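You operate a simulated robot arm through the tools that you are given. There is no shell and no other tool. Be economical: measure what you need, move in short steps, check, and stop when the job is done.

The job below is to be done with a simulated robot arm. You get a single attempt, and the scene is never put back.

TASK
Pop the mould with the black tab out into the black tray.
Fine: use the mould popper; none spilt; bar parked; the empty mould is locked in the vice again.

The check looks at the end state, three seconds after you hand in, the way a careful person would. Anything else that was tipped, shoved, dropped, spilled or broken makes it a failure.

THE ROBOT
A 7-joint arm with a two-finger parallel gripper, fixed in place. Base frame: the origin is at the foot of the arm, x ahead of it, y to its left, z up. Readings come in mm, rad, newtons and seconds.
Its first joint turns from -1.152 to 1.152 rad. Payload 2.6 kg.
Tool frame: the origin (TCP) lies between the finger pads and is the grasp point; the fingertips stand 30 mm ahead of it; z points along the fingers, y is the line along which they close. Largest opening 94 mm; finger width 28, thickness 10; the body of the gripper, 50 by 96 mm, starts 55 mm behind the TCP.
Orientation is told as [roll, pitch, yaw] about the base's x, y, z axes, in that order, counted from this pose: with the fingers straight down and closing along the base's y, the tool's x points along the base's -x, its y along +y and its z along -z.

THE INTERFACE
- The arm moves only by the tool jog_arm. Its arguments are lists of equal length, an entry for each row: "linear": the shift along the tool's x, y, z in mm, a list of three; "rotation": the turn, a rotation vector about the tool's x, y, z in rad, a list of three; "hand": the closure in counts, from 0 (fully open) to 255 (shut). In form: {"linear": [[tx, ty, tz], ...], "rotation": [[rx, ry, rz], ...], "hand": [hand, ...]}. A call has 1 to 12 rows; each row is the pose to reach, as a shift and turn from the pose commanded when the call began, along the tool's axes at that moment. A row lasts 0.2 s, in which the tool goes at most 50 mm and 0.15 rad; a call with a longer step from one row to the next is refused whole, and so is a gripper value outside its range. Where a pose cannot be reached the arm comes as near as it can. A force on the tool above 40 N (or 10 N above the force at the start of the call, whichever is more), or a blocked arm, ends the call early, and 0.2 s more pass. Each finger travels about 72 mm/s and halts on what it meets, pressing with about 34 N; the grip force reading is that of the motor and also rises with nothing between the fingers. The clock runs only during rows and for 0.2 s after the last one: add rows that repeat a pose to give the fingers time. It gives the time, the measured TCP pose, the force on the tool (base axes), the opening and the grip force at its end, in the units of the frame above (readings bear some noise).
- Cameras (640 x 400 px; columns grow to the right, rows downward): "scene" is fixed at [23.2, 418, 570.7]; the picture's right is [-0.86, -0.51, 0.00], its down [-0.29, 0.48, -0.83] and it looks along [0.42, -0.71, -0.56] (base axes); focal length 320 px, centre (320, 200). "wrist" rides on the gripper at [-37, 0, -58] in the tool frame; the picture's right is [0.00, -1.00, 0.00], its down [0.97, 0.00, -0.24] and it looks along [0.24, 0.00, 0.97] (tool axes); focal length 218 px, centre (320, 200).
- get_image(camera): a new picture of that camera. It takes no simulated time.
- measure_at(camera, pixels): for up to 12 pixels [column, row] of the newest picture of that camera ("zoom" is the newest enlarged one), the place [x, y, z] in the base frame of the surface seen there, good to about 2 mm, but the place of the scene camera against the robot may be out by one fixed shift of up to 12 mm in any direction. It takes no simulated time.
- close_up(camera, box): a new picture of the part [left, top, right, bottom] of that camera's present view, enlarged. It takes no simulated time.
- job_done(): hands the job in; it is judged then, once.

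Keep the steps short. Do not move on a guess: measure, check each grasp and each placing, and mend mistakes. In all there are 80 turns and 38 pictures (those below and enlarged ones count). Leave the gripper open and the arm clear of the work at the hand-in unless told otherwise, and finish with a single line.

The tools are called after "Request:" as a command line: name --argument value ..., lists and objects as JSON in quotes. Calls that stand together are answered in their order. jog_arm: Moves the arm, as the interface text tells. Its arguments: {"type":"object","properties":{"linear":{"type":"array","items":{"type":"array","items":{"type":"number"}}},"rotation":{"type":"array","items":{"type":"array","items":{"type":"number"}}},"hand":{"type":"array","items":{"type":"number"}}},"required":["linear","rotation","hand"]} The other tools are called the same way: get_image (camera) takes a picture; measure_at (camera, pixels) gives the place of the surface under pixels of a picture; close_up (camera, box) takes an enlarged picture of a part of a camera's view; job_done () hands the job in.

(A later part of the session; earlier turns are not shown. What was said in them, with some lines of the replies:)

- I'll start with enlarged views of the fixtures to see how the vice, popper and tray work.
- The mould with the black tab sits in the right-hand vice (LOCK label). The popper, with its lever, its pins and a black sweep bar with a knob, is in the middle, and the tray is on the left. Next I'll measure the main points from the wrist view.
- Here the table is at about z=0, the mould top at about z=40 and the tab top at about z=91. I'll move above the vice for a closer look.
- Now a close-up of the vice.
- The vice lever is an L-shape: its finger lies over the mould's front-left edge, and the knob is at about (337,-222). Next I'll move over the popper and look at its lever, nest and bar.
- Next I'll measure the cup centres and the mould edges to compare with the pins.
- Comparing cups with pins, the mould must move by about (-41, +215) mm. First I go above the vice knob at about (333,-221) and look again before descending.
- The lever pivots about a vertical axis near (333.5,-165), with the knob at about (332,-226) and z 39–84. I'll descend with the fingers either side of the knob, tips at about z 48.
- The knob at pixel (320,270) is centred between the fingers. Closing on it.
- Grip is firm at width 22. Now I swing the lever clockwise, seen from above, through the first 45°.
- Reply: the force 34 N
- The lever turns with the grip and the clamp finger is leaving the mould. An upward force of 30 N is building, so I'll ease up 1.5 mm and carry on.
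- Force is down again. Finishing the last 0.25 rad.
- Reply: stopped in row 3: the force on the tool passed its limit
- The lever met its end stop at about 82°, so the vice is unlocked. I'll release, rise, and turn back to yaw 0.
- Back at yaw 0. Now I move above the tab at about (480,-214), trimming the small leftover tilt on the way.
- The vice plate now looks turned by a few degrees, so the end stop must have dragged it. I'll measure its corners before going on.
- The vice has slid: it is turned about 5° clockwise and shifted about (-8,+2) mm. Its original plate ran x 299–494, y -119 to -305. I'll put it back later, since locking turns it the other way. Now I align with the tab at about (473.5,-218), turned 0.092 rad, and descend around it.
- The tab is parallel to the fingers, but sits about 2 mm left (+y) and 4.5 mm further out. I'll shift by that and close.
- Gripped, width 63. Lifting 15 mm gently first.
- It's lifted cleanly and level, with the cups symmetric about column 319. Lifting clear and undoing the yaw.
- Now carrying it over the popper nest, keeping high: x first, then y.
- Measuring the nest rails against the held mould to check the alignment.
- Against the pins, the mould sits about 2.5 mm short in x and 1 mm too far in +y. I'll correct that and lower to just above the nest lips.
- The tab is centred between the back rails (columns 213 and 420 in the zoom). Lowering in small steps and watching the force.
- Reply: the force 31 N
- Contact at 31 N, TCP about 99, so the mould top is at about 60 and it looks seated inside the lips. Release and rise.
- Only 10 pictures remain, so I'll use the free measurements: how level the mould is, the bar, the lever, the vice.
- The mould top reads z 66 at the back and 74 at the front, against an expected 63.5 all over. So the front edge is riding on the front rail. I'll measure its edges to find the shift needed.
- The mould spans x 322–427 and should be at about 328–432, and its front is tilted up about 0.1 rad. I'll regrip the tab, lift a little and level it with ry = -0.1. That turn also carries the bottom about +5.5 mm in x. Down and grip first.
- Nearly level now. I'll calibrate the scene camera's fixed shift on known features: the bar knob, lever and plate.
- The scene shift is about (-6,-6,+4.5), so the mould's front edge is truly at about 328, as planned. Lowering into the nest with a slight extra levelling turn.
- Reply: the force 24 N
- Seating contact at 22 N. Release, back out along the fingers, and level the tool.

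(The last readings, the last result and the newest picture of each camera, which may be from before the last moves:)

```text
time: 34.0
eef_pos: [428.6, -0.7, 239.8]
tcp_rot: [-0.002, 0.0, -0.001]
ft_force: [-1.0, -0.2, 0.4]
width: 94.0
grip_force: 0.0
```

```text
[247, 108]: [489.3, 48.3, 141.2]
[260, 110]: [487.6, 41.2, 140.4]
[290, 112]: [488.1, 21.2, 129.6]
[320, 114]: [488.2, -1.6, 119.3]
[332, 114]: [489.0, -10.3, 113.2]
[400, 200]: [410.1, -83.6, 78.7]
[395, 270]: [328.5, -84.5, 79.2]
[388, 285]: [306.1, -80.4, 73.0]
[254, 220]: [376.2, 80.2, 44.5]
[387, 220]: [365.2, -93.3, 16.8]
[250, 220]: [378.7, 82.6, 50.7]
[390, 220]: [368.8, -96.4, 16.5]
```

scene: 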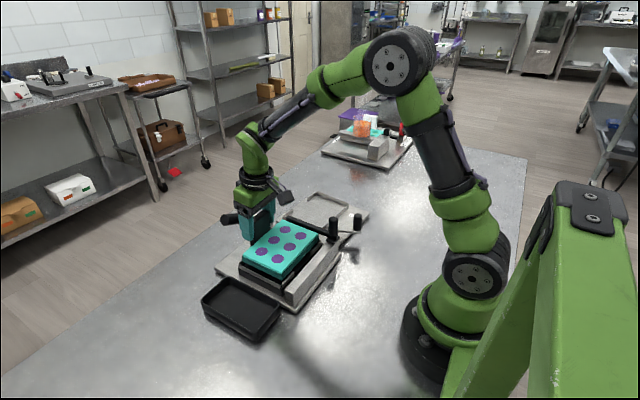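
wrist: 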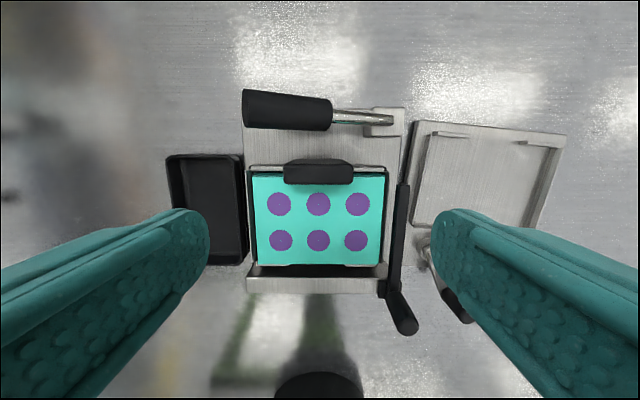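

Seated flat (z 63 everywhere) and in line with the pins. Next is the popper lever. Its handle rises about 30° from the pivot at (489,-65), with the top at z≈137 at y=35. I'll move above it with fingers shut.

Request:
jog_arm --linear '[[-20, 12, 0], [-40, 24, 0], [-60.5, 35.5, 0], [-60.5, 35.5, 30], [-60.5, 35.5, 50], [-60.5, 35.5, 50]]' --rotation '[[0, 0, 0], [0, 0, 0], [0, 0, 0], [0, 0, 0], [0, 0, 0], [0, 0, 0]]' --hand '[255, 255, 255, 255, 255, 255]'

```text
time: 35.4
eef_pos: [487.6, 34.2, 187.9]
tcp_rot: [-0.003, 0.001, -0.001]
ft_force: [-0.1, 0.6, 0.0]
width: 0.3
grip_force: 32.5
```

Pressing down onto the handle in small steps.

Request:
jog_arm --linear '[[0, 0, 10], [0, 0, 18], [0, 0, 24], [0, 0, 30], [0, 0, 36], [0, 0, 42], [0, 0, 48], [0, 0, 54]]' --rotation '[[0, 0, 0], [0, 0, 0], [0, 0, 0], [0, 0, 0], [0, 0, 0], [0, 0, 0], [0, 0, 0], [0, 0, 0]]' --hand '[255, 255, 255, 255, 255, 255, 255, 255]'

```text
time: 37.2
eef_pos: [487.6, 34.9, 134.8]
tcp_rot: [-0.003, -0.003, 0.001]
ft_force: [0.2, 1.9, 2.1]
width: 0.0
grip_force: 33.2
```

The lever goes down with about 2 N. Carrying on to its stop.

Request:
jog_arm --linear '[[0, 0, 6], [0, 0, 12], [0, 0, 18], [0, 0, 24], [0, 0, 29], [0, 0, 34], [0, 0, 38], [0, 0, 42]]' --rotation '[[0, 0, 0], [0, 0, 0], [0, 0, 0], [0, 0, 0], [0, 0, 0], [0, 0, 0], [0, 0, 0], [0, 0, 0]]' --hand '[255, 255, 255, 255, 255, 255, 255, 255]'

Request:
get_image --camera "scene"

```text
time: 38.8
eef_pos: [487.9, 36.6, 103.2]
tcp_rot: [-0.001, -0.005, -0.007]
ft_force: [-4.9, -1.2, 9.0]
width: 0.2
grip_force: 32.5
stopped in row 7: the force on the tool passed its limit (the readings are from after the stop); the commanded pose is now the measured one
```

```text
5 pictures are left
```

scene: 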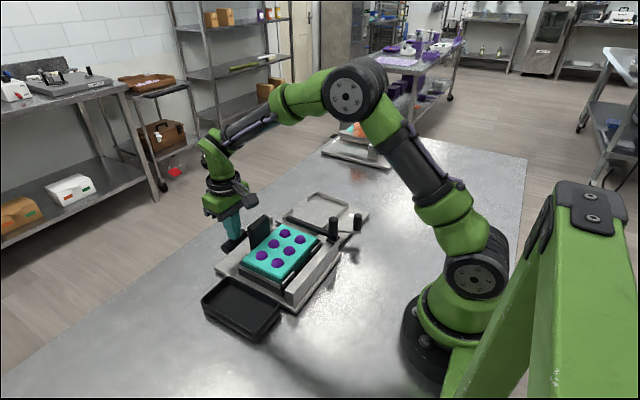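

The pieces now stand proud of the mould and the lever has met its lower stop. Measuring how high they are (free).

Request:
measure_at --camera "scene" --pixels '[[261, 255], [274, 244], [285, 233], [277, 263], [289, 251], [300, 239], [268, 251], [280, 257], [333, 218], [236, 245], [253, 265], [300, 230]]'

```text
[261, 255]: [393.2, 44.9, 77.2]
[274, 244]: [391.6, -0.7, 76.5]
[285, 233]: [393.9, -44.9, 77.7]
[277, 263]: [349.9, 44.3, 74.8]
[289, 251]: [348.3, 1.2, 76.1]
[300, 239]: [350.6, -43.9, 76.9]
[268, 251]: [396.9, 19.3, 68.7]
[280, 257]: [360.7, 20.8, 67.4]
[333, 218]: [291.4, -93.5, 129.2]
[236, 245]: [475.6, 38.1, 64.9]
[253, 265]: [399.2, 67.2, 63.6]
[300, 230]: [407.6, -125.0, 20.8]
```

The pieces stand about 9 mm above the mould, which is within the bar's height. Before sweeping I'll measure the gap to the tray and the rim height.

Request:
measure_at --camera "scene" --pixels '[[226, 278], [250, 286], [268, 293], [281, 298], [246, 288], [240, 292], [250, 278], [252, 281], [258, 285], [258, 287], [262, 340], [204, 302]]'

Request:
measure_at --camera "scene" --pixels '[[244, 270], [260, 277], [275, 284], [246, 273], [262, 282], [245, 305], [293, 287], [287, 290], [338, 235], [335, 238], [330, 232], [305, 272]]'

```text
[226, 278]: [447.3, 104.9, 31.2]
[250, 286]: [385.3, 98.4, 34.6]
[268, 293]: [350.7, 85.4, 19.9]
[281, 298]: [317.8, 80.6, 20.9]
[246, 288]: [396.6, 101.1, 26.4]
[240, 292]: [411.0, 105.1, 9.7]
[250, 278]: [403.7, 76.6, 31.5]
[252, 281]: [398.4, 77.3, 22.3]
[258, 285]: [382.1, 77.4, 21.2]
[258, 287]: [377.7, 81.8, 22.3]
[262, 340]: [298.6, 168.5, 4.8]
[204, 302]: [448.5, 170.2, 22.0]
```

```text
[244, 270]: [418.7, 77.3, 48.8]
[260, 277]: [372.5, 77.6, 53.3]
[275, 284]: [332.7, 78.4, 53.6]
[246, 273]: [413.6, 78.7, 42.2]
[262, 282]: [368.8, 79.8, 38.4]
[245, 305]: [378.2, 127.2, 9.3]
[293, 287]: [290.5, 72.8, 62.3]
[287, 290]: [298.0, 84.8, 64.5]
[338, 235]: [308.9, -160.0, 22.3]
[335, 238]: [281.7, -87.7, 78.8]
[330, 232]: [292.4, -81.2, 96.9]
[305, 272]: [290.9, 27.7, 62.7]
```

The gap from the nest lip (y≈84) to the tray rim (y≈104, z≈30) is only 20 mm, less than a piece's diameter, so sweeping will carry them across. I rise off the lever and go above the bar knob at about (298.5,-86).

Request:
jog_arm --linear '[[0, 0, -35], [0, 0, -70], [0, 0, -100], [40, -25, -100], [80, -50, -100], [120, -75, -100], [155, -100, -100], [189, -122, -100], [189, -122, -100]]' --rotation '[[0, 0, 0], [0, 0, 0], [0, 0, 0], [0, 0, 0], [0, 0, 0], [0, 0, 0], [0, 0, 0], [0, 0, 0], [0, 0, 0]]' --hand '[255, 255, 255, 0, 0, 0, 0, 0, 0]'

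Request:
get_image --camera "wrist"

```text
time: 40.8
eef_pos: [296.0, -83.6, 203.6]
tcp_rot: [0.0, -0.002, -0.005]
ft_force: [0.0, -0.4, -0.1]
width: 94.3
grip_force: 0.1
```

```text
4 pictures are left
```

wrist: 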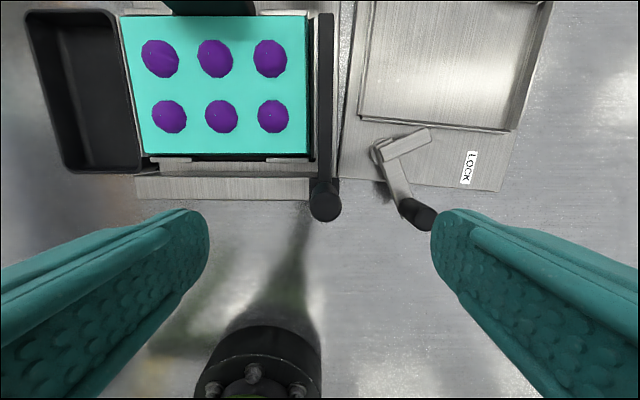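

Request:
measure_at --camera "wrist" --pixels '[[325, 190], [325, 205], [316, 203], [335, 203], [325, 180], [313, 195], [345, 180], [500, 190], [551, 3], [421, 208], [385, 150], [425, 135]]'

Request:
measure_at --camera "wrist" --pixels '[[342, 177], [350, 120], [357, 20], [540, 60], [160, 55], [215, 55], [270, 55], [168, 115], [220, 115], [272, 115], [433, 222], [408, 206]]'

```text
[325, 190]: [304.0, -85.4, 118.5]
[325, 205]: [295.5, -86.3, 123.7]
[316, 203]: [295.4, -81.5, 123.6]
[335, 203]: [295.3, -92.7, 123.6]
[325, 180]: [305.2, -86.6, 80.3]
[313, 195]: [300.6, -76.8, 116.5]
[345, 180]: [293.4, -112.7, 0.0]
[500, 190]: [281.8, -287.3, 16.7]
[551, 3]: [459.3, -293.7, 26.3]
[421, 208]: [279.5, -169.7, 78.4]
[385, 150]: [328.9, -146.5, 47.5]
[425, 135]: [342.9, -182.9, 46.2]
```

```text
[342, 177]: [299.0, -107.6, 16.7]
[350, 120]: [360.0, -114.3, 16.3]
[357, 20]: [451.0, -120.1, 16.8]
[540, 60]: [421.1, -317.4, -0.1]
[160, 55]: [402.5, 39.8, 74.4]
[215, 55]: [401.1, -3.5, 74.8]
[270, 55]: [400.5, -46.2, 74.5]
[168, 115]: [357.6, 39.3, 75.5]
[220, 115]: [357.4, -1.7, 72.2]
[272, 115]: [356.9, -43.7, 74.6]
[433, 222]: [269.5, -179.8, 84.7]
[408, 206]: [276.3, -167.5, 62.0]
```

Knob centre is at (297,-86.5), z 80–124. The pieces stay up at z≈74.5. Descend and grip the knob.

Request:
jog_arm --linear '[[1, -1, 40], [1, -1, 70], [1, -1, 86], [1, -1, 86], [1, -1, 86], [1, -1, 86], [1, -1, 86]]' --rotation '[[0, 0, 0], [0, 0, 0], [0, 0, 0], [0, 0, 0], [0, 0, 0], [0, 0, 0], [0, 0, 0]]' --hand '[0, 0, 0, 255, 255, 255, 255]'

```text
time: 42.4
eef_pos: [298.0, -85.8, 116.1]
tcp_rot: [0.0, -0.002, -0.004]
ft_force: [0.1, 0.0, 0.4]
width: 21.9
grip_force: 34.0
```

Gripped at width 22. Sweeping the bar towards the tray, first slowly.

Request:
jog_arm --linear '[[0, 5, 0], [0, 12, 0], [0, 22, 0], [0, 32, 0], [0, 44, 0], [0, 56, 0], [0, 68, 0], [0, 80, 0]]' --rotation '[[0, 0, 0], [0, 0, 0], [0, 0, 0], [0, 0, 0], [0, 0, 0], [0, 0, 0], [0, 0, 0], [0, 0, 0]]' --hand '[255, 255, 255, 255, 255, 255, 255, 255]'

```text
time: 44.2
eef_pos: [297.6, -6.9, 112.1]
tcp_rot: [0.001, 0.003, -0.002]
ft_force: [-21.9, -0.2, 23.6]
width: 21.6
grip_force: 33.8
```

Moving freely along y, but about 22 N of side and upward load has built up. I'll ease it and continue to the end of the rail.

Request:
jog_arm --linear '[[1, 0, -1.5], [1, 12, -1.5], [1, 26, -1.5], [1, 42, -1.5], [1, 58, -1.5], [1, 72, -1.5], [1, 82, -1.5]]' --rotation '[[0, 0, 0], [0, 0, 0], [0, 0, 0], [0, 0, 0], [0, 0, 0], [0, 0, 0], [0, 0, 0]]' --hand '[255, 255, 255, 255, 255, 255, 255]'

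```text
time: 45.8
eef_pos: [296.1, 75.2, 116.7]
tcp_rot: [0.0, -0.001, -0.003]
ft_force: [0.4, -0.4, 0.6]
width: 21.6
grip_force: 34.2
```

Now at y≈75 with low force. A few more small steps to find the end.

Request:
jog_arm --linear '[[0, 4, 0], [0, 8, 0], [0, 11, 0], [0, 14, 0]]' --rotation '[[0, 0, 0], [0, 0, 0], [0, 0, 0], [0, 0, 0]]' --hand '[255, 255, 255, 255]'

Request:
close_up --camera "scene" --box '[190, 200, 370, 350]'

```text
time: 46.8
eef_pos: [296.5, 89.6, 116.3]
tcp_rot: [0.0, -0.002, -0.003]
ft_force: [3.7, -3.7, -1.0]
width: 21.2
grip_force: 33.2
```

```text
2.67 times, centred on (280, 275) of scene
```

zoom: 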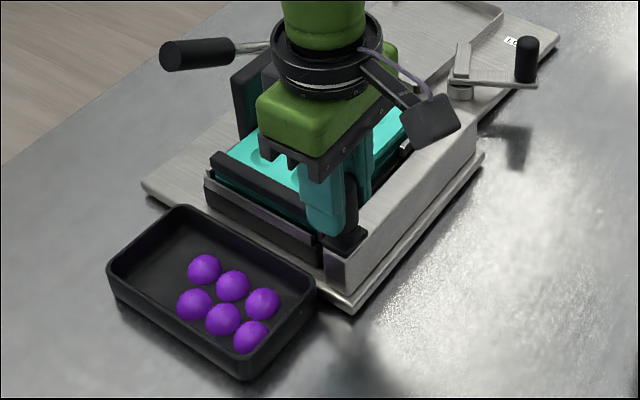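

All six pieces are in the tray and the lever has sprung back up. Returning the bar the same 176 mm to its park.

Request:
jog_arm --linear '[[0, -12, 0], [0, -30, 0], [0, -50, 0], [0, -70, 0], [0, -90, 0], [0, -110, 0], [0, -128, 0], [0, -144, 0], [0, -158, 0], [0, -168, 0], [0, -174, 0], [0, -176, 0]]' --rotation '[[0, 0, 0], [0, 0, 0], [0, 0, 0], [0, 0, 0], [0, 0, 0], [0, 0, 0], [0, 0, 0], [0, 0, 0], [0, 0, 0], [0, 0, 0], [0, 0, 0], [0, 0, 0]]' --hand '[255, 255, 255, 255, 255, 255, 255, 255, 255, 255, 255, 255]'

```text
time: 48.2
eef_pos: [294.9, -20.3, 115.7]
tcp_rot: [0.002, 0.001, -0.007]
ft_force: [-2.0, -1.0, 1.6]
width: 21.6
grip_force: 34.8
stopped in row 7: the force on the tool passed its limit (the readings are from after the stop); the commanded pose is now the measured one
```

It stopped at y≈-20 on a force peak, with little force now. That's near where load rose on the way out. Retrying more slowly.

Request:
jog_arm --linear '[[0, -3, 0], [0, -8, 0], [0, -14, 0], [0, -21, 0], [0, -28, 0]]' --rotation '[[0, 0, 0], [0, 0, 0], [0, 0, 0], [0, 0, 0], [0, 0, 0]]' --hand '[255, 255, 255, 255, 255]'

```text
time: 49.1
eef_pos: [294.6, -35.0, 116.1]
tcp_rot: [0.002, 0.006, -0.01]
ft_force: [-2.5, -0.4, 2.5]
width: 21.4
grip_force: 33.9
stopped in row 4: the force on the tool passed its limit (the readings are from after the stop); the commanded pose is now the measured one
```

Stress seems locked into the grip. I'll release, recentre (x +2, yaw to 0) and regrip.

Request:
jog_arm --linear '[[0, 0, 0], [-2, 0, -1], [-2, 0, -1], [-2, 0, -1], [-2, 0, -1], [-2, 0, -1]]' --rotation '[[0, 0, 0], [0, -0.004, -0.009], [0, -0.004, -0.009], [0, -0.004, -0.009], [0, -0.004, -0.009], [0, -0.004, -0.009]]' --hand '[180, 180, 180, 180, 255, 255]'

Request:
jog_arm --linear '[[0, -3, 0], [0, -7, 0], [0, -12, 0], [0, -17, 0], [0, -22, 0]]' --rotation '[[0, 0, 0], [0, 0, 0], [0, 0, 0], [0, 0, 0], [0, 0, 0]]' --hand '[255, 255, 255, 255, 255]'

```text
time: 50.5
eef_pos: [295.3, -34.5, 116.6]
tcp_rot: [0.004, 0.003, -0.002]
ft_force: [-4.1, 0.7, 2.4]
width: 22.8
grip_force: 34.2
```

```text
time: 51.7
eef_pos: [294.0, -57.5, 116.8]
tcp_rot: [0.003, 0.007, -0.003]
ft_force: [-11.1, 1.6, 0.3]
width: 22.0
grip_force: 34.0
```

That worked. Continuing to the park position at y≈-86.5 in small steps.

Request:
jog_arm --linear '[[1, -4, 0], [1, -10, 0], [1, -16, 0], [1, -21, 0], [1, -25, 0], [1, -28, 0], [1, -30, 0]]' --rotation '[[0, 0, 0], [0, 0, 0], [0, 0, 0], [0, 0, 0], [0, 0, 0], [0, 0, 0], [0, 0, 0]]' --hand '[255, 255, 255, 255, 255, 255, 255]'

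```text
time: 53.3
eef_pos: [295.5, -87.0, 116.2]
tcp_rot: [0.003, 0.002, 0.0]
ft_force: [4.4, 14.5, 0.5]
width: 21.5
grip_force: 34.5
```

+14 N in y means the bar is against its park stop. Release, rise and go above the mould.

Request:
jog_arm --linear '[[0, 1, 0], [0, 1, 0], [0, 1, 0], [0, 1, -40], [0, 1, -80], [0, 1, -122], [-30, 20, -122], [-60, 40, -122], [-90, 60, -122], [-115, 75, -122], [-132, 86, -122], [-132, 86, -122]]' --rotation '[[0, 0, 0], [0, 0, 0], [0, 0, 0], [0, 0, 0], [0, 0, 0], [0, 0, 0], [0, 0, 0], [0, 0, 0], [0, 0, 0], [0, 0, 0], [0, 0, 0], [0, 0, 0]]' --hand '[255, 0, 0, 0, 0, 0, 0, 0, 0, 0, 0, 0]'

Request:
get_image --camera "wrist"

```text
time: 55.9
eef_pos: [426.8, 0.1, 239.1]
tcp_rot: [0.005, 0.004, -0.001]
ft_force: [0.9, -0.3, 0.1]
width: 94.4
grip_force: 0.0
```

```text
2 pictures are left
```

wrist: 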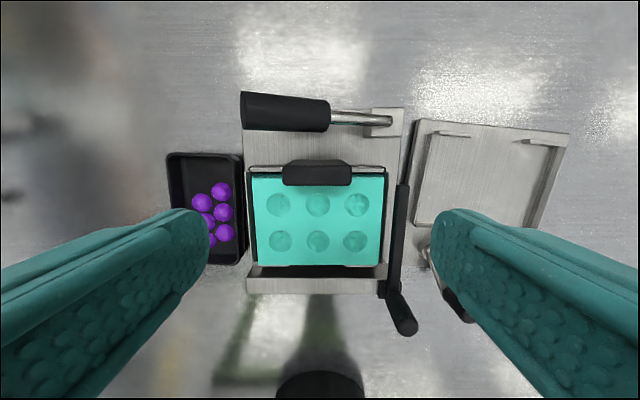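

The popper hasn't moved, the mould is empty and still in the nest, and the bar is parked. Two pictures remain, so I'll get the vice's exact pose and the tab position from this one by free measurements.

Request:
measure_at --camera "wrist" --pixels '[[418, 124], [450, 127], [500, 130], [563, 136], [440, 134], [466, 136], [522, 142], [556, 145], [428, 150], [420, 190], [556, 160], [545, 195]]'

Request:
measure_at --camera "wrist" --pixels '[[432, 150], [424, 190], [550, 160], [538, 195], [424, 150], [415, 190], [561, 160], [551, 195], [290, 172], [345, 172], [318, 166], [318, 181]]'

Request:
measure_at --camera "wrist" --pixels '[[278, 204], [318, 204], [357, 204], [280, 241], [318, 241], [356, 241], [262, 180], [378, 180], [378, 260], [262, 260], [285, 174], [351, 174]]'

```text
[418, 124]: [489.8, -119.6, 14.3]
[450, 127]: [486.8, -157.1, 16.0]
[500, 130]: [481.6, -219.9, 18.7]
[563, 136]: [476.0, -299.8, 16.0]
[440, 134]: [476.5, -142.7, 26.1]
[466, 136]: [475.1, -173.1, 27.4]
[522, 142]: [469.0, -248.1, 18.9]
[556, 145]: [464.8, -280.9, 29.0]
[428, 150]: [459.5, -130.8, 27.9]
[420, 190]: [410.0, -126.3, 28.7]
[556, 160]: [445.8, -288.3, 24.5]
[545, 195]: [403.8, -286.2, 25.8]
```

```text
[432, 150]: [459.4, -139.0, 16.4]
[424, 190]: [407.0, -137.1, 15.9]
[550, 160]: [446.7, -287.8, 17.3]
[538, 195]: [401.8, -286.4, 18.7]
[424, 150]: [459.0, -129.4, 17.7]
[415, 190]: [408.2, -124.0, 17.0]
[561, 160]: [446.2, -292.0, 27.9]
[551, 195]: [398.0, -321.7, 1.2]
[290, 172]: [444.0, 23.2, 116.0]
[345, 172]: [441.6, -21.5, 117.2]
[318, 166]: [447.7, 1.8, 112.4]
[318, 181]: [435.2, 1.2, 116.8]
```

```text
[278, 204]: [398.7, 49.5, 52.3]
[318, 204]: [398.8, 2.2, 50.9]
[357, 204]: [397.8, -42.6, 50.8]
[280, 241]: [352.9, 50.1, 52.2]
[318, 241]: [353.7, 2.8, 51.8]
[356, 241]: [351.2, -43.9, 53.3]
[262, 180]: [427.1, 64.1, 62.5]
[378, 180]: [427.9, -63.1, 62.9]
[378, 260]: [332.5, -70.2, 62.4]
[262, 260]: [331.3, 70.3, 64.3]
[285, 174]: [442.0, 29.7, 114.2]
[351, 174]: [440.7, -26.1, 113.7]
```

From this: the vice seat centre is at about (412,-207.5) with yaw -0.09, and the mould is at about (379.8,1) with its tab centre at x≈441.5. So the tab must travel (+32,-214) and turn 0.09. Down to grip the tab.

Request:
jog_arm --linear '[[-14, 0.7, 0], [-14, 0.7, 40], [-14, 0.7, 80], [-14, 0.7, 118], [-14, 0.7, 137], [-14, 0.7, 137], [-14, 0.7, 137], [-14, 0.7, 137], [-14, 0.7, 137]]' --rotation '[[-0.003, -0.003, 0], [-0.003, -0.003, 0], [-0.003, -0.003, 0], [-0.003, -0.003, 0], [-0.003, -0.003, 0], [-0.003, -0.003, 0], [-0.003, -0.003, 0], [-0.003, -0.003, 0], [-0.003, -0.003, 0]]' --hand '[0, 0, 0, 0, 0, 255, 255, 255, 255]'

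```text
time: 57.9
eef_pos: [439.8, -0.6, 101.6]
tcp_rot: [0.009, -0.001, -0.002]
ft_force: [7.9, 12.7, 1.3]
width: 60.6
grip_force: 34.3
```

Gripped. I lift straight up gently, trimming the 0.009 roll.

Request:
jog_arm --linear '[[0, 0, -4], [0, 0, -10], [0, 0, -18], [0, 0, -40], [0, 0, -70], [0, 0, -102], [0, 0, -102]]' --rotation '[[0, 0, 0], [0, 0, 0], [0.008, 0, 0], [0.008, 0, 0], [0.008, 0, 0], [0.008, 0, 0], [0.008, 0, 0]]' --hand '[255, 255, 255, 255, 255, 255, 255]'

```text
time: 59.5
eef_pos: [438.2, -2.2, 204.6]
tcp_rot: [-0.001, 0.0, -0.001]
ft_force: [-0.8, 0.4, -1.5]
width: 62.2
grip_force: 33.9
```

Held, with a weight reading of about 1.5 N. Carrying it to the vice: y first, then x, then yaw.

Request:
jog_arm --linear '[[0, -25, 0], [0, -60, 0], [0, -95, 0], [0, -130, 0], [-10, -165, 0], [-22, -195, 0], [-32, -213, 0], [-32, -213, 0], [-32, -213, 0]]' --rotation '[[0, 0, 0], [0, 0, 0], [0, 0, 0], [0, 0, 0], [0, 0, 0], [0, 0, 0], [0, 0, 0.045], [0, 0, 0.09], [0, 0, 0.09]]' --hand '[255, 255, 255, 255, 255, 255, 255, 255, 255]'

```text
time: 61.5
eef_pos: [471.6, -212.6, 204.3]
tcp_rot: [-0.002, -0.001, -0.094]
ft_force: [0.3, 0.0, -1.7]
width: 62.2
grip_force: 33.5
```

In position within reading noise. Lowering: quickly to z≈100, then slowly. Seating is expected at TCP≈79.

Request:
jog_arm --linear '[[0, 0, 35], [0, 0, 70], [0, 0, 100], [0, 0, 108], [0, 0, 114], [0, 0, 118], [0, 0, 121], [0, 0, 123], [0, 0, 125], [0, 0, 126.5]]' --rotation '[[0, 0, 0], [0, 0, 0], [0, 0, 0], [0, 0, 0], [0, 0, 0], [0, 0, 0], [0, 0, 0], [0, 0, 0], [0, 0, 0], [0, 0, 0]]' --hand '[255, 255, 255, 255, 255, 255, 255, 255, 255, 255]'

```text
time: 63.7
eef_pos: [475.0, -214.7, 77.0]
tcp_rot: [-0.002, 0.001, -0.091]
ft_force: [3.7, 1.9, 8.6]
width: 62.2
grip_force: 33.9
```

Seating contact came exactly where expected (TCP≈78, 9 N). Release, rise and go above the vice lever knob for a check picture.

Request:
jog_arm --linear '[[0, 0, -0.5], [0, 0, -0.5], [0, 0, -0.5], [0, 0, -40], [0, 0, -80], [0, 0, -124], [45, 5, -124], [90, 9, -124], [135, 14, -124], [175, 18, -124], [205.7, 20.6, -124], [205.7, 20.6, -124]]' --rotation '[[0, 0, 0], [0, 0, 0], [0, 0, 0], [0, 0, 0], [0, 0, 0], [0, 0, 0], [0, 0, -0.09], [0, 0, -0.09], [0, 0, -0.09], [0, 0, -0.09], [0, 0, -0.09], [0, 0, -0.09]]' --hand '[0, 0, 0, 0, 0, 0, 0, 0, 0, 0, 0, 0]'

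Request:
get_image --camera "wrist"

```text
time: 66.3
eef_pos: [269.9, -175.2, 202.3]
tcp_rot: [-0.002, 0.0, -0.001]
ft_force: [0.8, -0.5, 0.1]
width: 93.9
grip_force: 0.0
```

```text
1 pictures are left
```

wrist: 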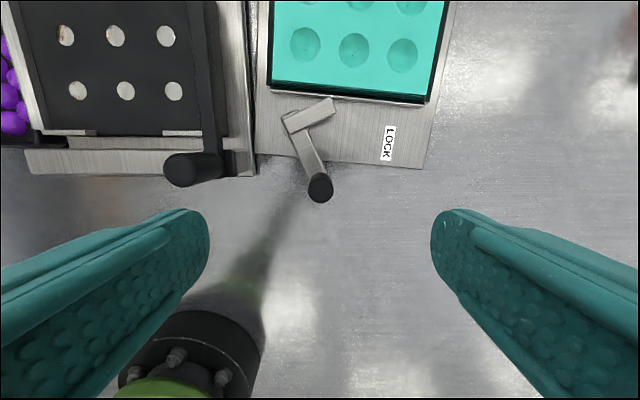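

The mould is in the vice. Measuring its level, its edges, the lever and the vice corners.

Request:
measure_at --camera "wrist" --pixels '[[280, 70], [350, 78], [415, 86], [330, 20], [400, 25], [435, 10], [283, 10], [320, 188], [312, 185], [329, 188], [293, 122], [320, 110]]'

Request:
measure_at --camera "wrist" --pixels '[[258, 150], [420, 166], [258, 60], [425, 150], [440, 60], [448, 30], [335, 104], [308, 150], [292, 118], [330, 164], [320, 178], [388, 143]]'

Request:
measure_at --camera "wrist" --pixels '[[305, 45], [353, 50], [402, 55], [272, 78], [270, 50], [267, 80], [423, 95], [430, 60], [436, 60], [350, 92], [350, 88], [185, 168]]'

```text
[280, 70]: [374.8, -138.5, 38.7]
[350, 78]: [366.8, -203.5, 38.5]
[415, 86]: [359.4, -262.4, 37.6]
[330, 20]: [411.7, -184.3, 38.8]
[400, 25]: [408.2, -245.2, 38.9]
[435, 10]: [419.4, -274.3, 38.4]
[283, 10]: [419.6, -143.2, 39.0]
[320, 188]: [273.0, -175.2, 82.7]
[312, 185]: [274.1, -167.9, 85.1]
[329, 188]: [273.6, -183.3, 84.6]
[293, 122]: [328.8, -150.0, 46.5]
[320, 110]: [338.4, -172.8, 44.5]
```

```text
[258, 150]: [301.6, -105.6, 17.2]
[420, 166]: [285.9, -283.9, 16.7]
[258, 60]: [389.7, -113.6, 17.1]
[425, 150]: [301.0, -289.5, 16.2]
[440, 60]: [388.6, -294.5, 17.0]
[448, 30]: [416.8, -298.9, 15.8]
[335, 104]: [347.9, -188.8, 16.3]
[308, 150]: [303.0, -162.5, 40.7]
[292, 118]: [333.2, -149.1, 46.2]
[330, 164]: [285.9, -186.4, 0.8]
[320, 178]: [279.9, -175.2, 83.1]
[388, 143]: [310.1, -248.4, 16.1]
```

```text
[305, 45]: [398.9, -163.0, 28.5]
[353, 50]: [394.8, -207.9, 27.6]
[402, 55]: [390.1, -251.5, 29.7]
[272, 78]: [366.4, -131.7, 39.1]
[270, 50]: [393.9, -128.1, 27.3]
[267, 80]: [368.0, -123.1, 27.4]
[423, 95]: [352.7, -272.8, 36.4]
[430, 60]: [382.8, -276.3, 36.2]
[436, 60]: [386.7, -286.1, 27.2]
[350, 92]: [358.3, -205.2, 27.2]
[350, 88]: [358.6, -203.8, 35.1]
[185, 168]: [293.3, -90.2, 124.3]
```

The mould is flat at z≈38.6 and seated, and the vice pose is unchanged. The lever knob is at (273,-175.5) and the pivot at about (330,-157). Locking needs about 1.16 rad anticlockwise, stopping exactly there so the vice isn't dragged. I turn the tool, descend and grip.

Request:
jog_arm --linear '[[-2, 0, 0], [-2, 0, 0], [-2, 0, 20], [-2, 0, 60], [-2, 0, 95], [-2, 0, 121], [-2, 0, 121], [-2, 0, 121], [-2, 0, 121], [-2, 0, 121]]' --rotation '[[0, 0, 0.14], [0, 0, 0.28], [0, 0, 0.42], [0, 0, 0.55], [0, 0, 0.55], [0, 0, 0.55], [0, 0, 0.55], [0, 0, 0.55], [0, 0, 0.55], [0, 0, 0.55]]' --hand '[60, 60, 60, 60, 60, 60, 255, 255, 255, 255]'

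```text
time: 68.5
eef_pos: [270.6, -174.7, 78.9]
tcp_rot: [-0.003, 0.0, -0.553]
ft_force: [-13.8, -15.9, 0.0]
width: 21.4
grip_force: 33.8
```

Gripped, with a slight sideways preload of about 20 N along the closing axis. I'll ease 1 mm that way and swing the first part.

Request:
jog_arm --linear '[[0, -1, -0.5], [-3.2, -3.5, -0.5], [-6.3, -5.7, -0.5], [-13.2, -9.5, -0.5], [-20.5, -12.4, -0.5], [-28.1, -14.3, -0.5]]' --rotation '[[0, 0, 0], [0, 0, -0.065], [0, 0, -0.13], [0, 0, -0.26], [0, 0, -0.39], [0, 0, -0.52]]' --hand '[255, 255, 255, 255, 255, 255]'

```text
time: 69.9
eef_pos: [291.3, -204.0, 80.9]
tcp_rot: [0.0, 0.0, -0.028]
ft_force: [1.8, 2.8, -0.3]
width: 21.2
grip_force: 33.8
```

Smooth, with low force. Next 0.52 rad.

Request:
jog_arm --linear '[[-6.3, -4.7, 0], [-13.2, -8.5, 0], [-20.5, -11.4, 0], [-24.3, -12.4, 0], [-28.1, -13.3, 0]]' --rotation '[[0, 0, -0.13], [0, 0, -0.26], [0, 0, -0.39], [0, 0, -0.455], [0, 0, -0.52]]' --hand '[255, 255, 255, 255, 255]'

```text
time: 71.1
eef_pos: [316.1, -216.1, 81.7]
tcp_rot: [-0.003, 0.002, 0.492]
ft_force: [3.6, 4.4, -0.5]
width: 21.5
grip_force: 33.8
```

Last 0.12 rad in small steps, watching for the lock stop.

Request:
jog_arm --linear '[[-1.5, -1.1, 0], [-2.9, -2.2, 0], [-4.3, -3.3, 0], [-5.8, -4.4, 0]]' --rotation '[[0, 0, -0.03], [0, 0, -0.06], [0, 0, -0.09], [0, 0, -0.12]]' --hand '[255, 255, 255, 255]'

```text
time: 72.1
eef_pos: [320.6, -219.2, 81.3]
tcp_rot: [0.001, 0.006, 0.609]
ft_force: [-23.7, 9.1, 18.8]
width: 21.9
grip_force: 34.7
```

A 24 N resistance in x: the clamp or stop is being reached. One more small step to make sure it is fully home.

Request:
jog_arm --linear '[[-1.2, -0.9, 0], [-2.4, -1.8, 0], [-2.4, -1.8, 0]]' --rotation '[[0, 0, -0.025], [0, 0, -0.05], [0, 0, -0.05]]' --hand '[255, 255, 255]'

```text
time: 72.9
eef_pos: [326.0, -219.0, 80.4]
tcp_rot: [-0.002, 0.001, 0.659]
ft_force: [-9.8, -5.9, 0.3]
width: 21.8
grip_force: 34.2
```

The lever is now at about -94°, the locked direction for the vice as it stands (-95°), and the force has dropped. Release with partial opening and rise, turning back to yaw 0.

Request:
jog_arm --linear '[[0, 0, 0], [0, 0, 0], [0, 0, -30], [0, 0, -70], [0, 0, -110], [0, 0, -120], [0, 0, -120], [0, 0, -120], [0, 0, -120], [0, 0, -120]]' --rotation '[[0, 0, 0], [0, 0, 0], [0, 0, 0], [0, 0, 0], [0, 0, 0.12], [0, 0, 0.25], [0, 0, 0.38], [0, 0, 0.52], [0, 0, 0.66], [0, 0, 0.66]]' --hand '[150, 150, 150, 150, 150, 150, 150, 150, 150, 150]'

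```text
time: 75.1
eef_pos: [326.2, -216.9, 201.7]
tcp_rot: [-0.003, 0.002, -0.003]
ft_force: [-0.9, -0.6, 0.1]
width: 38.9
grip_force: 0.1
```

Tool at about (326.4,-218). Now to set the vice back: with shut fingers I go down in front of its right front edge, at (262,-285), tips about 8 mm above the table.

Request:
jog_arm --linear '[[25, -27, 0], [50, -54, 0], [64, -67, 0], [64, -67, 45], [64, -67, 90], [64, -67, 130], [64, -67, 155], [64, -67, 162], [64, -67, 162]]' --rotation '[[0, 0, 0], [0, 0, 0], [0, 0, 0], [0, 0, 0], [0, 0, 0], [0, 0, 0], [0, 0, 0], [0, 0, 0], [0, 0, 0]]' --hand '[255, 255, 255, 255, 255, 255, 255, 255, 255]'

```text
time: 77.1
eef_pos: [262.9, -282.9, 37.1]
tcp_rot: [-0.002, -0.001, -0.003]
ft_force: [-1.0, 1.0, 0.3]
width: 0.0
grip_force: 33.5
```

Clear of everything. Pushing slowly in +x to find first contact with the plate's edge.

Request:
jog_arm --linear '[[-2, 0, 0], [-4, 0, 0], [-6, 0, 0], [-8, 0, 0], [-10, 0, 0], [-12, 0, 0]]' --rotation '[[0, 0, 0], [0, 0, 0], [0, 0, 0], [0, 0, 0], [0, 0, 0], [0, 0, 0]]' --hand '[255, 255, 255, 255, 255, 255]'

```text
time: 78.5
eef_pos: [274.7, -283.9, 39.0]
tcp_rot: [-0.003, 0.004, -0.002]
ft_force: [0.5, -0.7, 0.5]
width: 0.1
grip_force: 33.0
```

Request:
jog_arm --linear '[[-1.5, 0, 0], [-3, 0, 0], [-4.5, 0, 0], [-6, 0, 0]]' --rotation '[[0, 0, 0], [0, 0, 0], [0, 0, 0], [0, 0, 0]]' --hand '[255, 255, 255, 255]'

```text
time: 79.5
eef_pos: [278.5, -284.8, 38.6]
tcp_rot: [-0.005, 0.001, -0.003]
ft_force: [-15.9, -4.7, 0.3]
width: 0.0
grip_force: 32.9
```

Contact at TCP x≈280 (16 N), so the locking had already turned the vice part-way back. Pushing about 5 mm further, to bring the edge to x≈299.5.

Request:
jog_arm --linear '[[-1.2, 0, 0], [-2.4, 0, 0], [-3.6, 0, 0], [-4.8, 0, 0], [-5.5, 0, 0]]' --rotation '[[0, 0, 0], [0, 0, 0], [0, 0, 0], [0, 0, 0], [0, 0, 0]]' --hand '[255, 255, 255, 255, 255]'

```text
time: 80.7
eef_pos: [285.0, -284.7, 38.2]
tcp_rot: [-0.002, 0.001, 0.0]
ft_force: [-16.0, -1.2, 1.6]
width: 0.0
grip_force: 32.8
```

The vice slides at 16 N and the edge should now be on its old line. I back off, rise, open, and return to the pose of the early vice picture for a direct comparison.

Request:
jog_arm --linear '[[10, 0, 0], [10, 0, -45], [10, 0, -90], [10, 0, -135], [10, 0, -180], [10, 0, -220], [-20, 28, -235], [-50, 58, -241], [-80, 85, -241], [-94, 95, -241], [-94, 95, -241]]' --rotation '[[0, 0, 0], [0, 0, 0], [0, 0, 0], [0, 0, 0], [0, 0, 0], [0, 0, 0], [0, 0, 0], [0, 0, 0], [0, 0, 0], [0, 0, 0], [0, 0, 0]]' --hand '[255, 255, 255, 255, 255, 255, 0, 0, 0, 0, 0]'

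Request:
get_image --camera "wrist"

```text
time: 83.1
eef_pos: [379.8, -190.3, 281.2]
tcp_rot: [-0.002, 0.0, -0.001]
ft_force: [0.3, 1.0, -0.1]
width: 93.9
grip_force: 0.0
```

```text
0 pictures are left
```

wrist: 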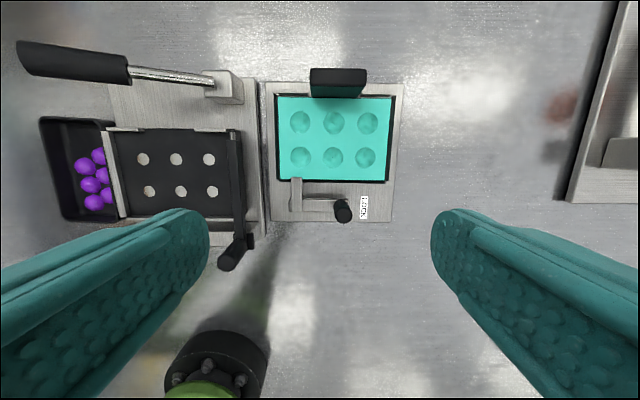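

Everything looks as at the start: the vice is square, the lever is locked over the mould, the bar is parked and six pieces are in the tray. Measuring the remaining offset.

Request:
measure_at --camera "wrist" --pixels '[[268, 86], [400, 86], [390, 217], [272, 217], [300, 123], [333, 123], [367, 123], [301, 157], [333, 157], [366, 157], [296, 190], [343, 207]]'

Request:
measure_at --camera "wrist" --pixels '[[296, 181], [320, 199], [315, 71], [362, 71], [338, 74], [280, 98], [391, 98], [386, 178], [282, 176], [142, 159], [209, 159], [229, 260]]'

Request:
measure_at --camera "wrist" --pixels '[[232, 78], [60, 60], [238, 150], [246, 200], [238, 240], [100, 155], [88, 183], [94, 202], [82, 165], [105, 195], [102, 173], [255, 100]]'

```text
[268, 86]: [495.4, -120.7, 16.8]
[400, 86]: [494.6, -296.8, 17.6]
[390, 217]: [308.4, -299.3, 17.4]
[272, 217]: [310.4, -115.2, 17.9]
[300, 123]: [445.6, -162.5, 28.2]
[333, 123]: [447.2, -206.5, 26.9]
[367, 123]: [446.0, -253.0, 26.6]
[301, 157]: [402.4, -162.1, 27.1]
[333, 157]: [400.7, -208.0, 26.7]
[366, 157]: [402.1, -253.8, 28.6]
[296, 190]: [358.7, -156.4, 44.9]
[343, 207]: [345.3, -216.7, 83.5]
```

```text
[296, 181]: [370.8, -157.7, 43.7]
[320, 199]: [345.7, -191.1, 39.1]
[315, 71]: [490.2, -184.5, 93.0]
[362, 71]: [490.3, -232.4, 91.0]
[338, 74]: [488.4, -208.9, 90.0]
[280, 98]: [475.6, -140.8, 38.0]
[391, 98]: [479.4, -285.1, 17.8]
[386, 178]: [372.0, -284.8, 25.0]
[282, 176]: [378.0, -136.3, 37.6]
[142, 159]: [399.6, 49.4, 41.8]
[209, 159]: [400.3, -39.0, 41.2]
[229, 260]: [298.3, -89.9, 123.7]
```

```text
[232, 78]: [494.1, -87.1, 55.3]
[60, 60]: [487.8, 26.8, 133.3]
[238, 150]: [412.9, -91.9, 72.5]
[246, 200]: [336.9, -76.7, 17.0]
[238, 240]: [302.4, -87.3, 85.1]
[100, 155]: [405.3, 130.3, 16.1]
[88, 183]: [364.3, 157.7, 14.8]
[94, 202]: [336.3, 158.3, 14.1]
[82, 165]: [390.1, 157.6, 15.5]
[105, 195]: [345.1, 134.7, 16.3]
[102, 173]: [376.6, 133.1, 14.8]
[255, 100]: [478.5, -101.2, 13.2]
```

By different features the vice is off by about (+4,+6) mm from its start. I'll check against the LOCK label, which was at (321.1,-264.2), and the plate's edges.

Request:
measure_at --camera "wrist" --pixels '[[362, 207], [363, 206], [262, 100], [264, 100], [266, 100], [268, 150], [266, 150], [270, 150], [333, 140], [336, 140], [320, 197], [308, 197]]'

Request:
measure_at --camera "wrist" --pixels '[[330, 219], [330, 221], [330, 223], [290, 219], [290, 221], [370, 219], [370, 221], [300, 82], [300, 84], [380, 82], [380, 84], [300, 86]]'

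Request:
measure_at --camera "wrist" --pixels '[[272, 130], [274, 130], [276, 130], [278, 130], [280, 130], [388, 130], [391, 130], [394, 130], [398, 130], [401, 130], [285, 180], [333, 183]]'

```text
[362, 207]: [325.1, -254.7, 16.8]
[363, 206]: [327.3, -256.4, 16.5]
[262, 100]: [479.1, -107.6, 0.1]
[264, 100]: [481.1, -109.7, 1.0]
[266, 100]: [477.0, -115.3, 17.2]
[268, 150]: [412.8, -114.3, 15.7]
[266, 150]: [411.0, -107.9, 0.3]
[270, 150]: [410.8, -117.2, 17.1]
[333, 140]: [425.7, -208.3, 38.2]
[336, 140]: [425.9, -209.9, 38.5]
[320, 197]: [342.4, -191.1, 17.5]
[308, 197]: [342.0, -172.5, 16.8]
```

```text
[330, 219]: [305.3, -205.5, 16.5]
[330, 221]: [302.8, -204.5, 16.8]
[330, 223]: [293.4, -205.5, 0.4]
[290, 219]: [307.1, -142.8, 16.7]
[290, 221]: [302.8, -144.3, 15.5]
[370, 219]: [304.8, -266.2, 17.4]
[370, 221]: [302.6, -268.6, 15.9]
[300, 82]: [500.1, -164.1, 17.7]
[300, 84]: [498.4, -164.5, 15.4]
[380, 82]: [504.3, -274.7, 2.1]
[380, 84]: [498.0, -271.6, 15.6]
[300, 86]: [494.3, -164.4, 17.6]
```

```text
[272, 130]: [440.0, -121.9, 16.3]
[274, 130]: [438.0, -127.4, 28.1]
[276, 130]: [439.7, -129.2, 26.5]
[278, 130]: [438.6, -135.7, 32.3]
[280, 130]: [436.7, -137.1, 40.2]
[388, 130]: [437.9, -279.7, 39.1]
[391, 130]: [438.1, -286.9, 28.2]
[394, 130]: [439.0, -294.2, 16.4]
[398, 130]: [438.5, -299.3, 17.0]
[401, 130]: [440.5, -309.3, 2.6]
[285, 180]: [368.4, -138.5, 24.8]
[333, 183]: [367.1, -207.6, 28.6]
```

The plate is square, with its edges at x 301.5–499.5 and left edge at y≈-113. It is about 7 mm too far in +y and 4 mm in +x. I can push the vice's left wall (outer face y≈-125.5, top z 28) with shut fingers at mid-length. I go down beside it at (400,-111).

Request:
jog_arm --linear '[[-10, 40, 0], [-20, 79, 0], [-20, 79, 0], [-20, 79, 45], [-20, 79, 90], [-20, 79, 130], [-20, 79, 165], [-20, 79, 195], [-20, 79, 215], [-20, 79, 227], [-20, 79, 227]]' --rotation '[[0, 0, 0], [0, 0, 0], [0, 0, 0], [0, 0, 0], [0, 0, 0], [0, 0, 0], [0, 0, 0], [0, 0, 0], [0, 0, 0], [0, 0, 0], [0, 0, 0]]' --hand '[255, 255, 255, 255, 255, 255, 255, 255, 255, 255, 255]'

```text
time: 85.5
eef_pos: [398.8, -109.2, 52.6]
tcp_rot: [-0.002, -0.001, 0.0]
ft_force: [-0.1, 0.7, -0.7]
width: 0.0
grip_force: 32.7
```

Down without contact. Now pushing gently in -y.

Request:
jog_arm --linear '[[0, -1.5, 0], [0, -3, 0], [0, -4.5, 0], [0, -6, 0]]' --rotation '[[0, 0, 0], [0, 0, 0], [0, 0, 0], [0, 0, 0]]' --hand '[255, 255, 255, 255]'

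```text
time: 86.5
eef_pos: [398.7, -117.4, 51.3]
tcp_rot: [-0.003, 0.001, 0.0]
ft_force: [0.0, 1.0, -0.2]
width: 0.0
grip_force: 32.8
```

Request:
jog_arm --linear '[[0, -1, 0], [0, -2, 0], [0, -3, 0]]' --rotation '[[0, 0, 0], [0, 0, 0], [0, 0, 0]]' --hand '[255, 255, 255]'

```text
time: 87.3
eef_pos: [398.4, -117.8, 52.3]
tcp_rot: [0.005, 0.003, -0.002]
ft_force: [-10.0, 19.7, 11.7]
width: 0.0
grip_force: 33.4
```

Contact at a commanded y of about -119 (20 N). Pushing about 6.5 mm further.

Request:
jog_arm --linear '[[0, -1.3, 0], [0, -2.6, 0], [0, -3.9, 0], [0, -5.2, 0], [0, -6.5, 0]]' --rotation '[[0, 0, 0], [0, 0, 0], [0, 0, 0], [0, 0, 0], [0, 0, 0]]' --hand '[255, 255, 255, 255, 255]'

```text
time: 88.5
eef_pos: [400.8, -127.7, 52.9]
tcp_rot: [-0.002, 0.0, 0.0]
ft_force: [-0.8, 12.7, -5.4]
width: 0.1
grip_force: 33.7
```

The vice slid as wanted. Back off, rise, and see whether the arm can reach behind the vice's back edge at (524,-218) to trim x.

Request:
jog_arm --linear '[[0, 4, 0], [0, 4, -45], [0, 4, -90], [0, 4, -135], [-30, -20, -145], [-62, -45, -145], [-95, -70, -145], [-124, -92, -145], [-124, -92, -145]]' --rotation '[[0, 0, 0], [0, 0, 0], [0, 0, 0], [0, 0, 0], [0, 0, 0], [0, 0, 0], [0, 0, 0], [0, 0, 0], [0, 0, 0]]' --hand '[255, 255, 255, 255, 255, 255, 255, 255, 255]'

```text
time: 90.5
eef_pos: [523.2, -220.9, 198.6]
tcp_rot: [-0.003, 0.0, -0.002]
ft_force: [-0.3, -0.9, 0.2]
width: 0.1
grip_force: 33.4
5 turns are left
```

Reachable. Five turns are left, enough for: descend, one measured push, retreat, hand in. Descending behind the back edge.

Request:
jog_arm --linear '[[0, 0, 40], [0, 0, 80], [0, 0, 120], [0, 0, 150], [0, 0, 158], [0, 0, 158]]' --rotation '[[0, 0, 0], [0, 0, 0], [0, 0, 0], [0, 0, 0], [0, 0, 0], [0, 0, 0]]' --hand '[255, 255, 255, 255, 255, 255]'

```text
time: 91.9
eef_pos: [525.7, -219.5, 40.2]
tcp_rot: [-0.002, 0.0, -0.005]
ft_force: [-0.9, 0.6, -1.0]
width: 0.1
grip_force: 32.7
4 turns are left
```

Before pushing I raise 3 mm so the gripper body clears the tab top (z≈92). The tips stay below the plate's top edge. Pushing slowly to x≈510.5.

Request:
jog_arm --linear '[[0, 0, -3], [4, 0, -3], [7, 0, -3], [9, 0, -3], [10, 0, -3], [11, 0, -3], [12, 0, -3], [13, 0, -3], [13.5, 0, -3]]' --rotation '[[0, 0, 0], [0, 0, 0], [0, 0, 0], [0, 0, 0], [0, 0, 0], [0, 0, 0], [0, 0, 0], [0, 0, 0], [0, 0, 0]]' --hand '[255, 255, 255, 255, 255, 255, 255, 255, 255]'

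```text
time: 93.9
eef_pos: [510.6, -217.7, 44.0]
tcp_rot: [-0.001, -0.004, 0.0]
ft_force: [20.0, 2.7, 5.0]
width: 0.0
grip_force: 32.1
3 turns are left
```

The edge was met (20 N) and pushed to the planned line. I back away in +x, rise and open the gripper.

Request:
jog_arm --linear '[[-10, 0, 0], [-12, 0, -30], [-12, 0, -75], [-12, 0, -120], [-12, 0, -165], [-12, 0, -205], [20, 0, -235], [60, 20, -245], [100, 40, -245], [140, 60, -245], [140, 60, -245]]' --rotation '[[0, 0, 0], [0, 0, 0], [0, 0, 0], [0, 0, 0], [0, 0, 0], [0, 0, 0], [0, 0, 0], [0, 0, 0], [0, 0, 0], [0, 0, 0], [0, 0, 0]]' --hand '[255, 255, 255, 255, 255, 255, 0, 0, 0, 0, 0]'

```text
time: 96.3
eef_pos: [370.3, -156.1, 291.0]
tcp_rot: [-0.002, 0.0, -0.002]
ft_force: [0.1, 0.8, -0.7]
width: 93.9
grip_force: 0.0
2 turns are left
```

The arm is clear and the gripper open, so I'm handing in.

Request:
job_done

```text
The job is handed in.
```

All six pieces are in the black tray, the bar is parked and the empty mould is locked in the vice, but the vice slid about 8 mm and turned 5° during unlocking; I pushed it back to within a few mm by estimate, the last two pushes unpictured.
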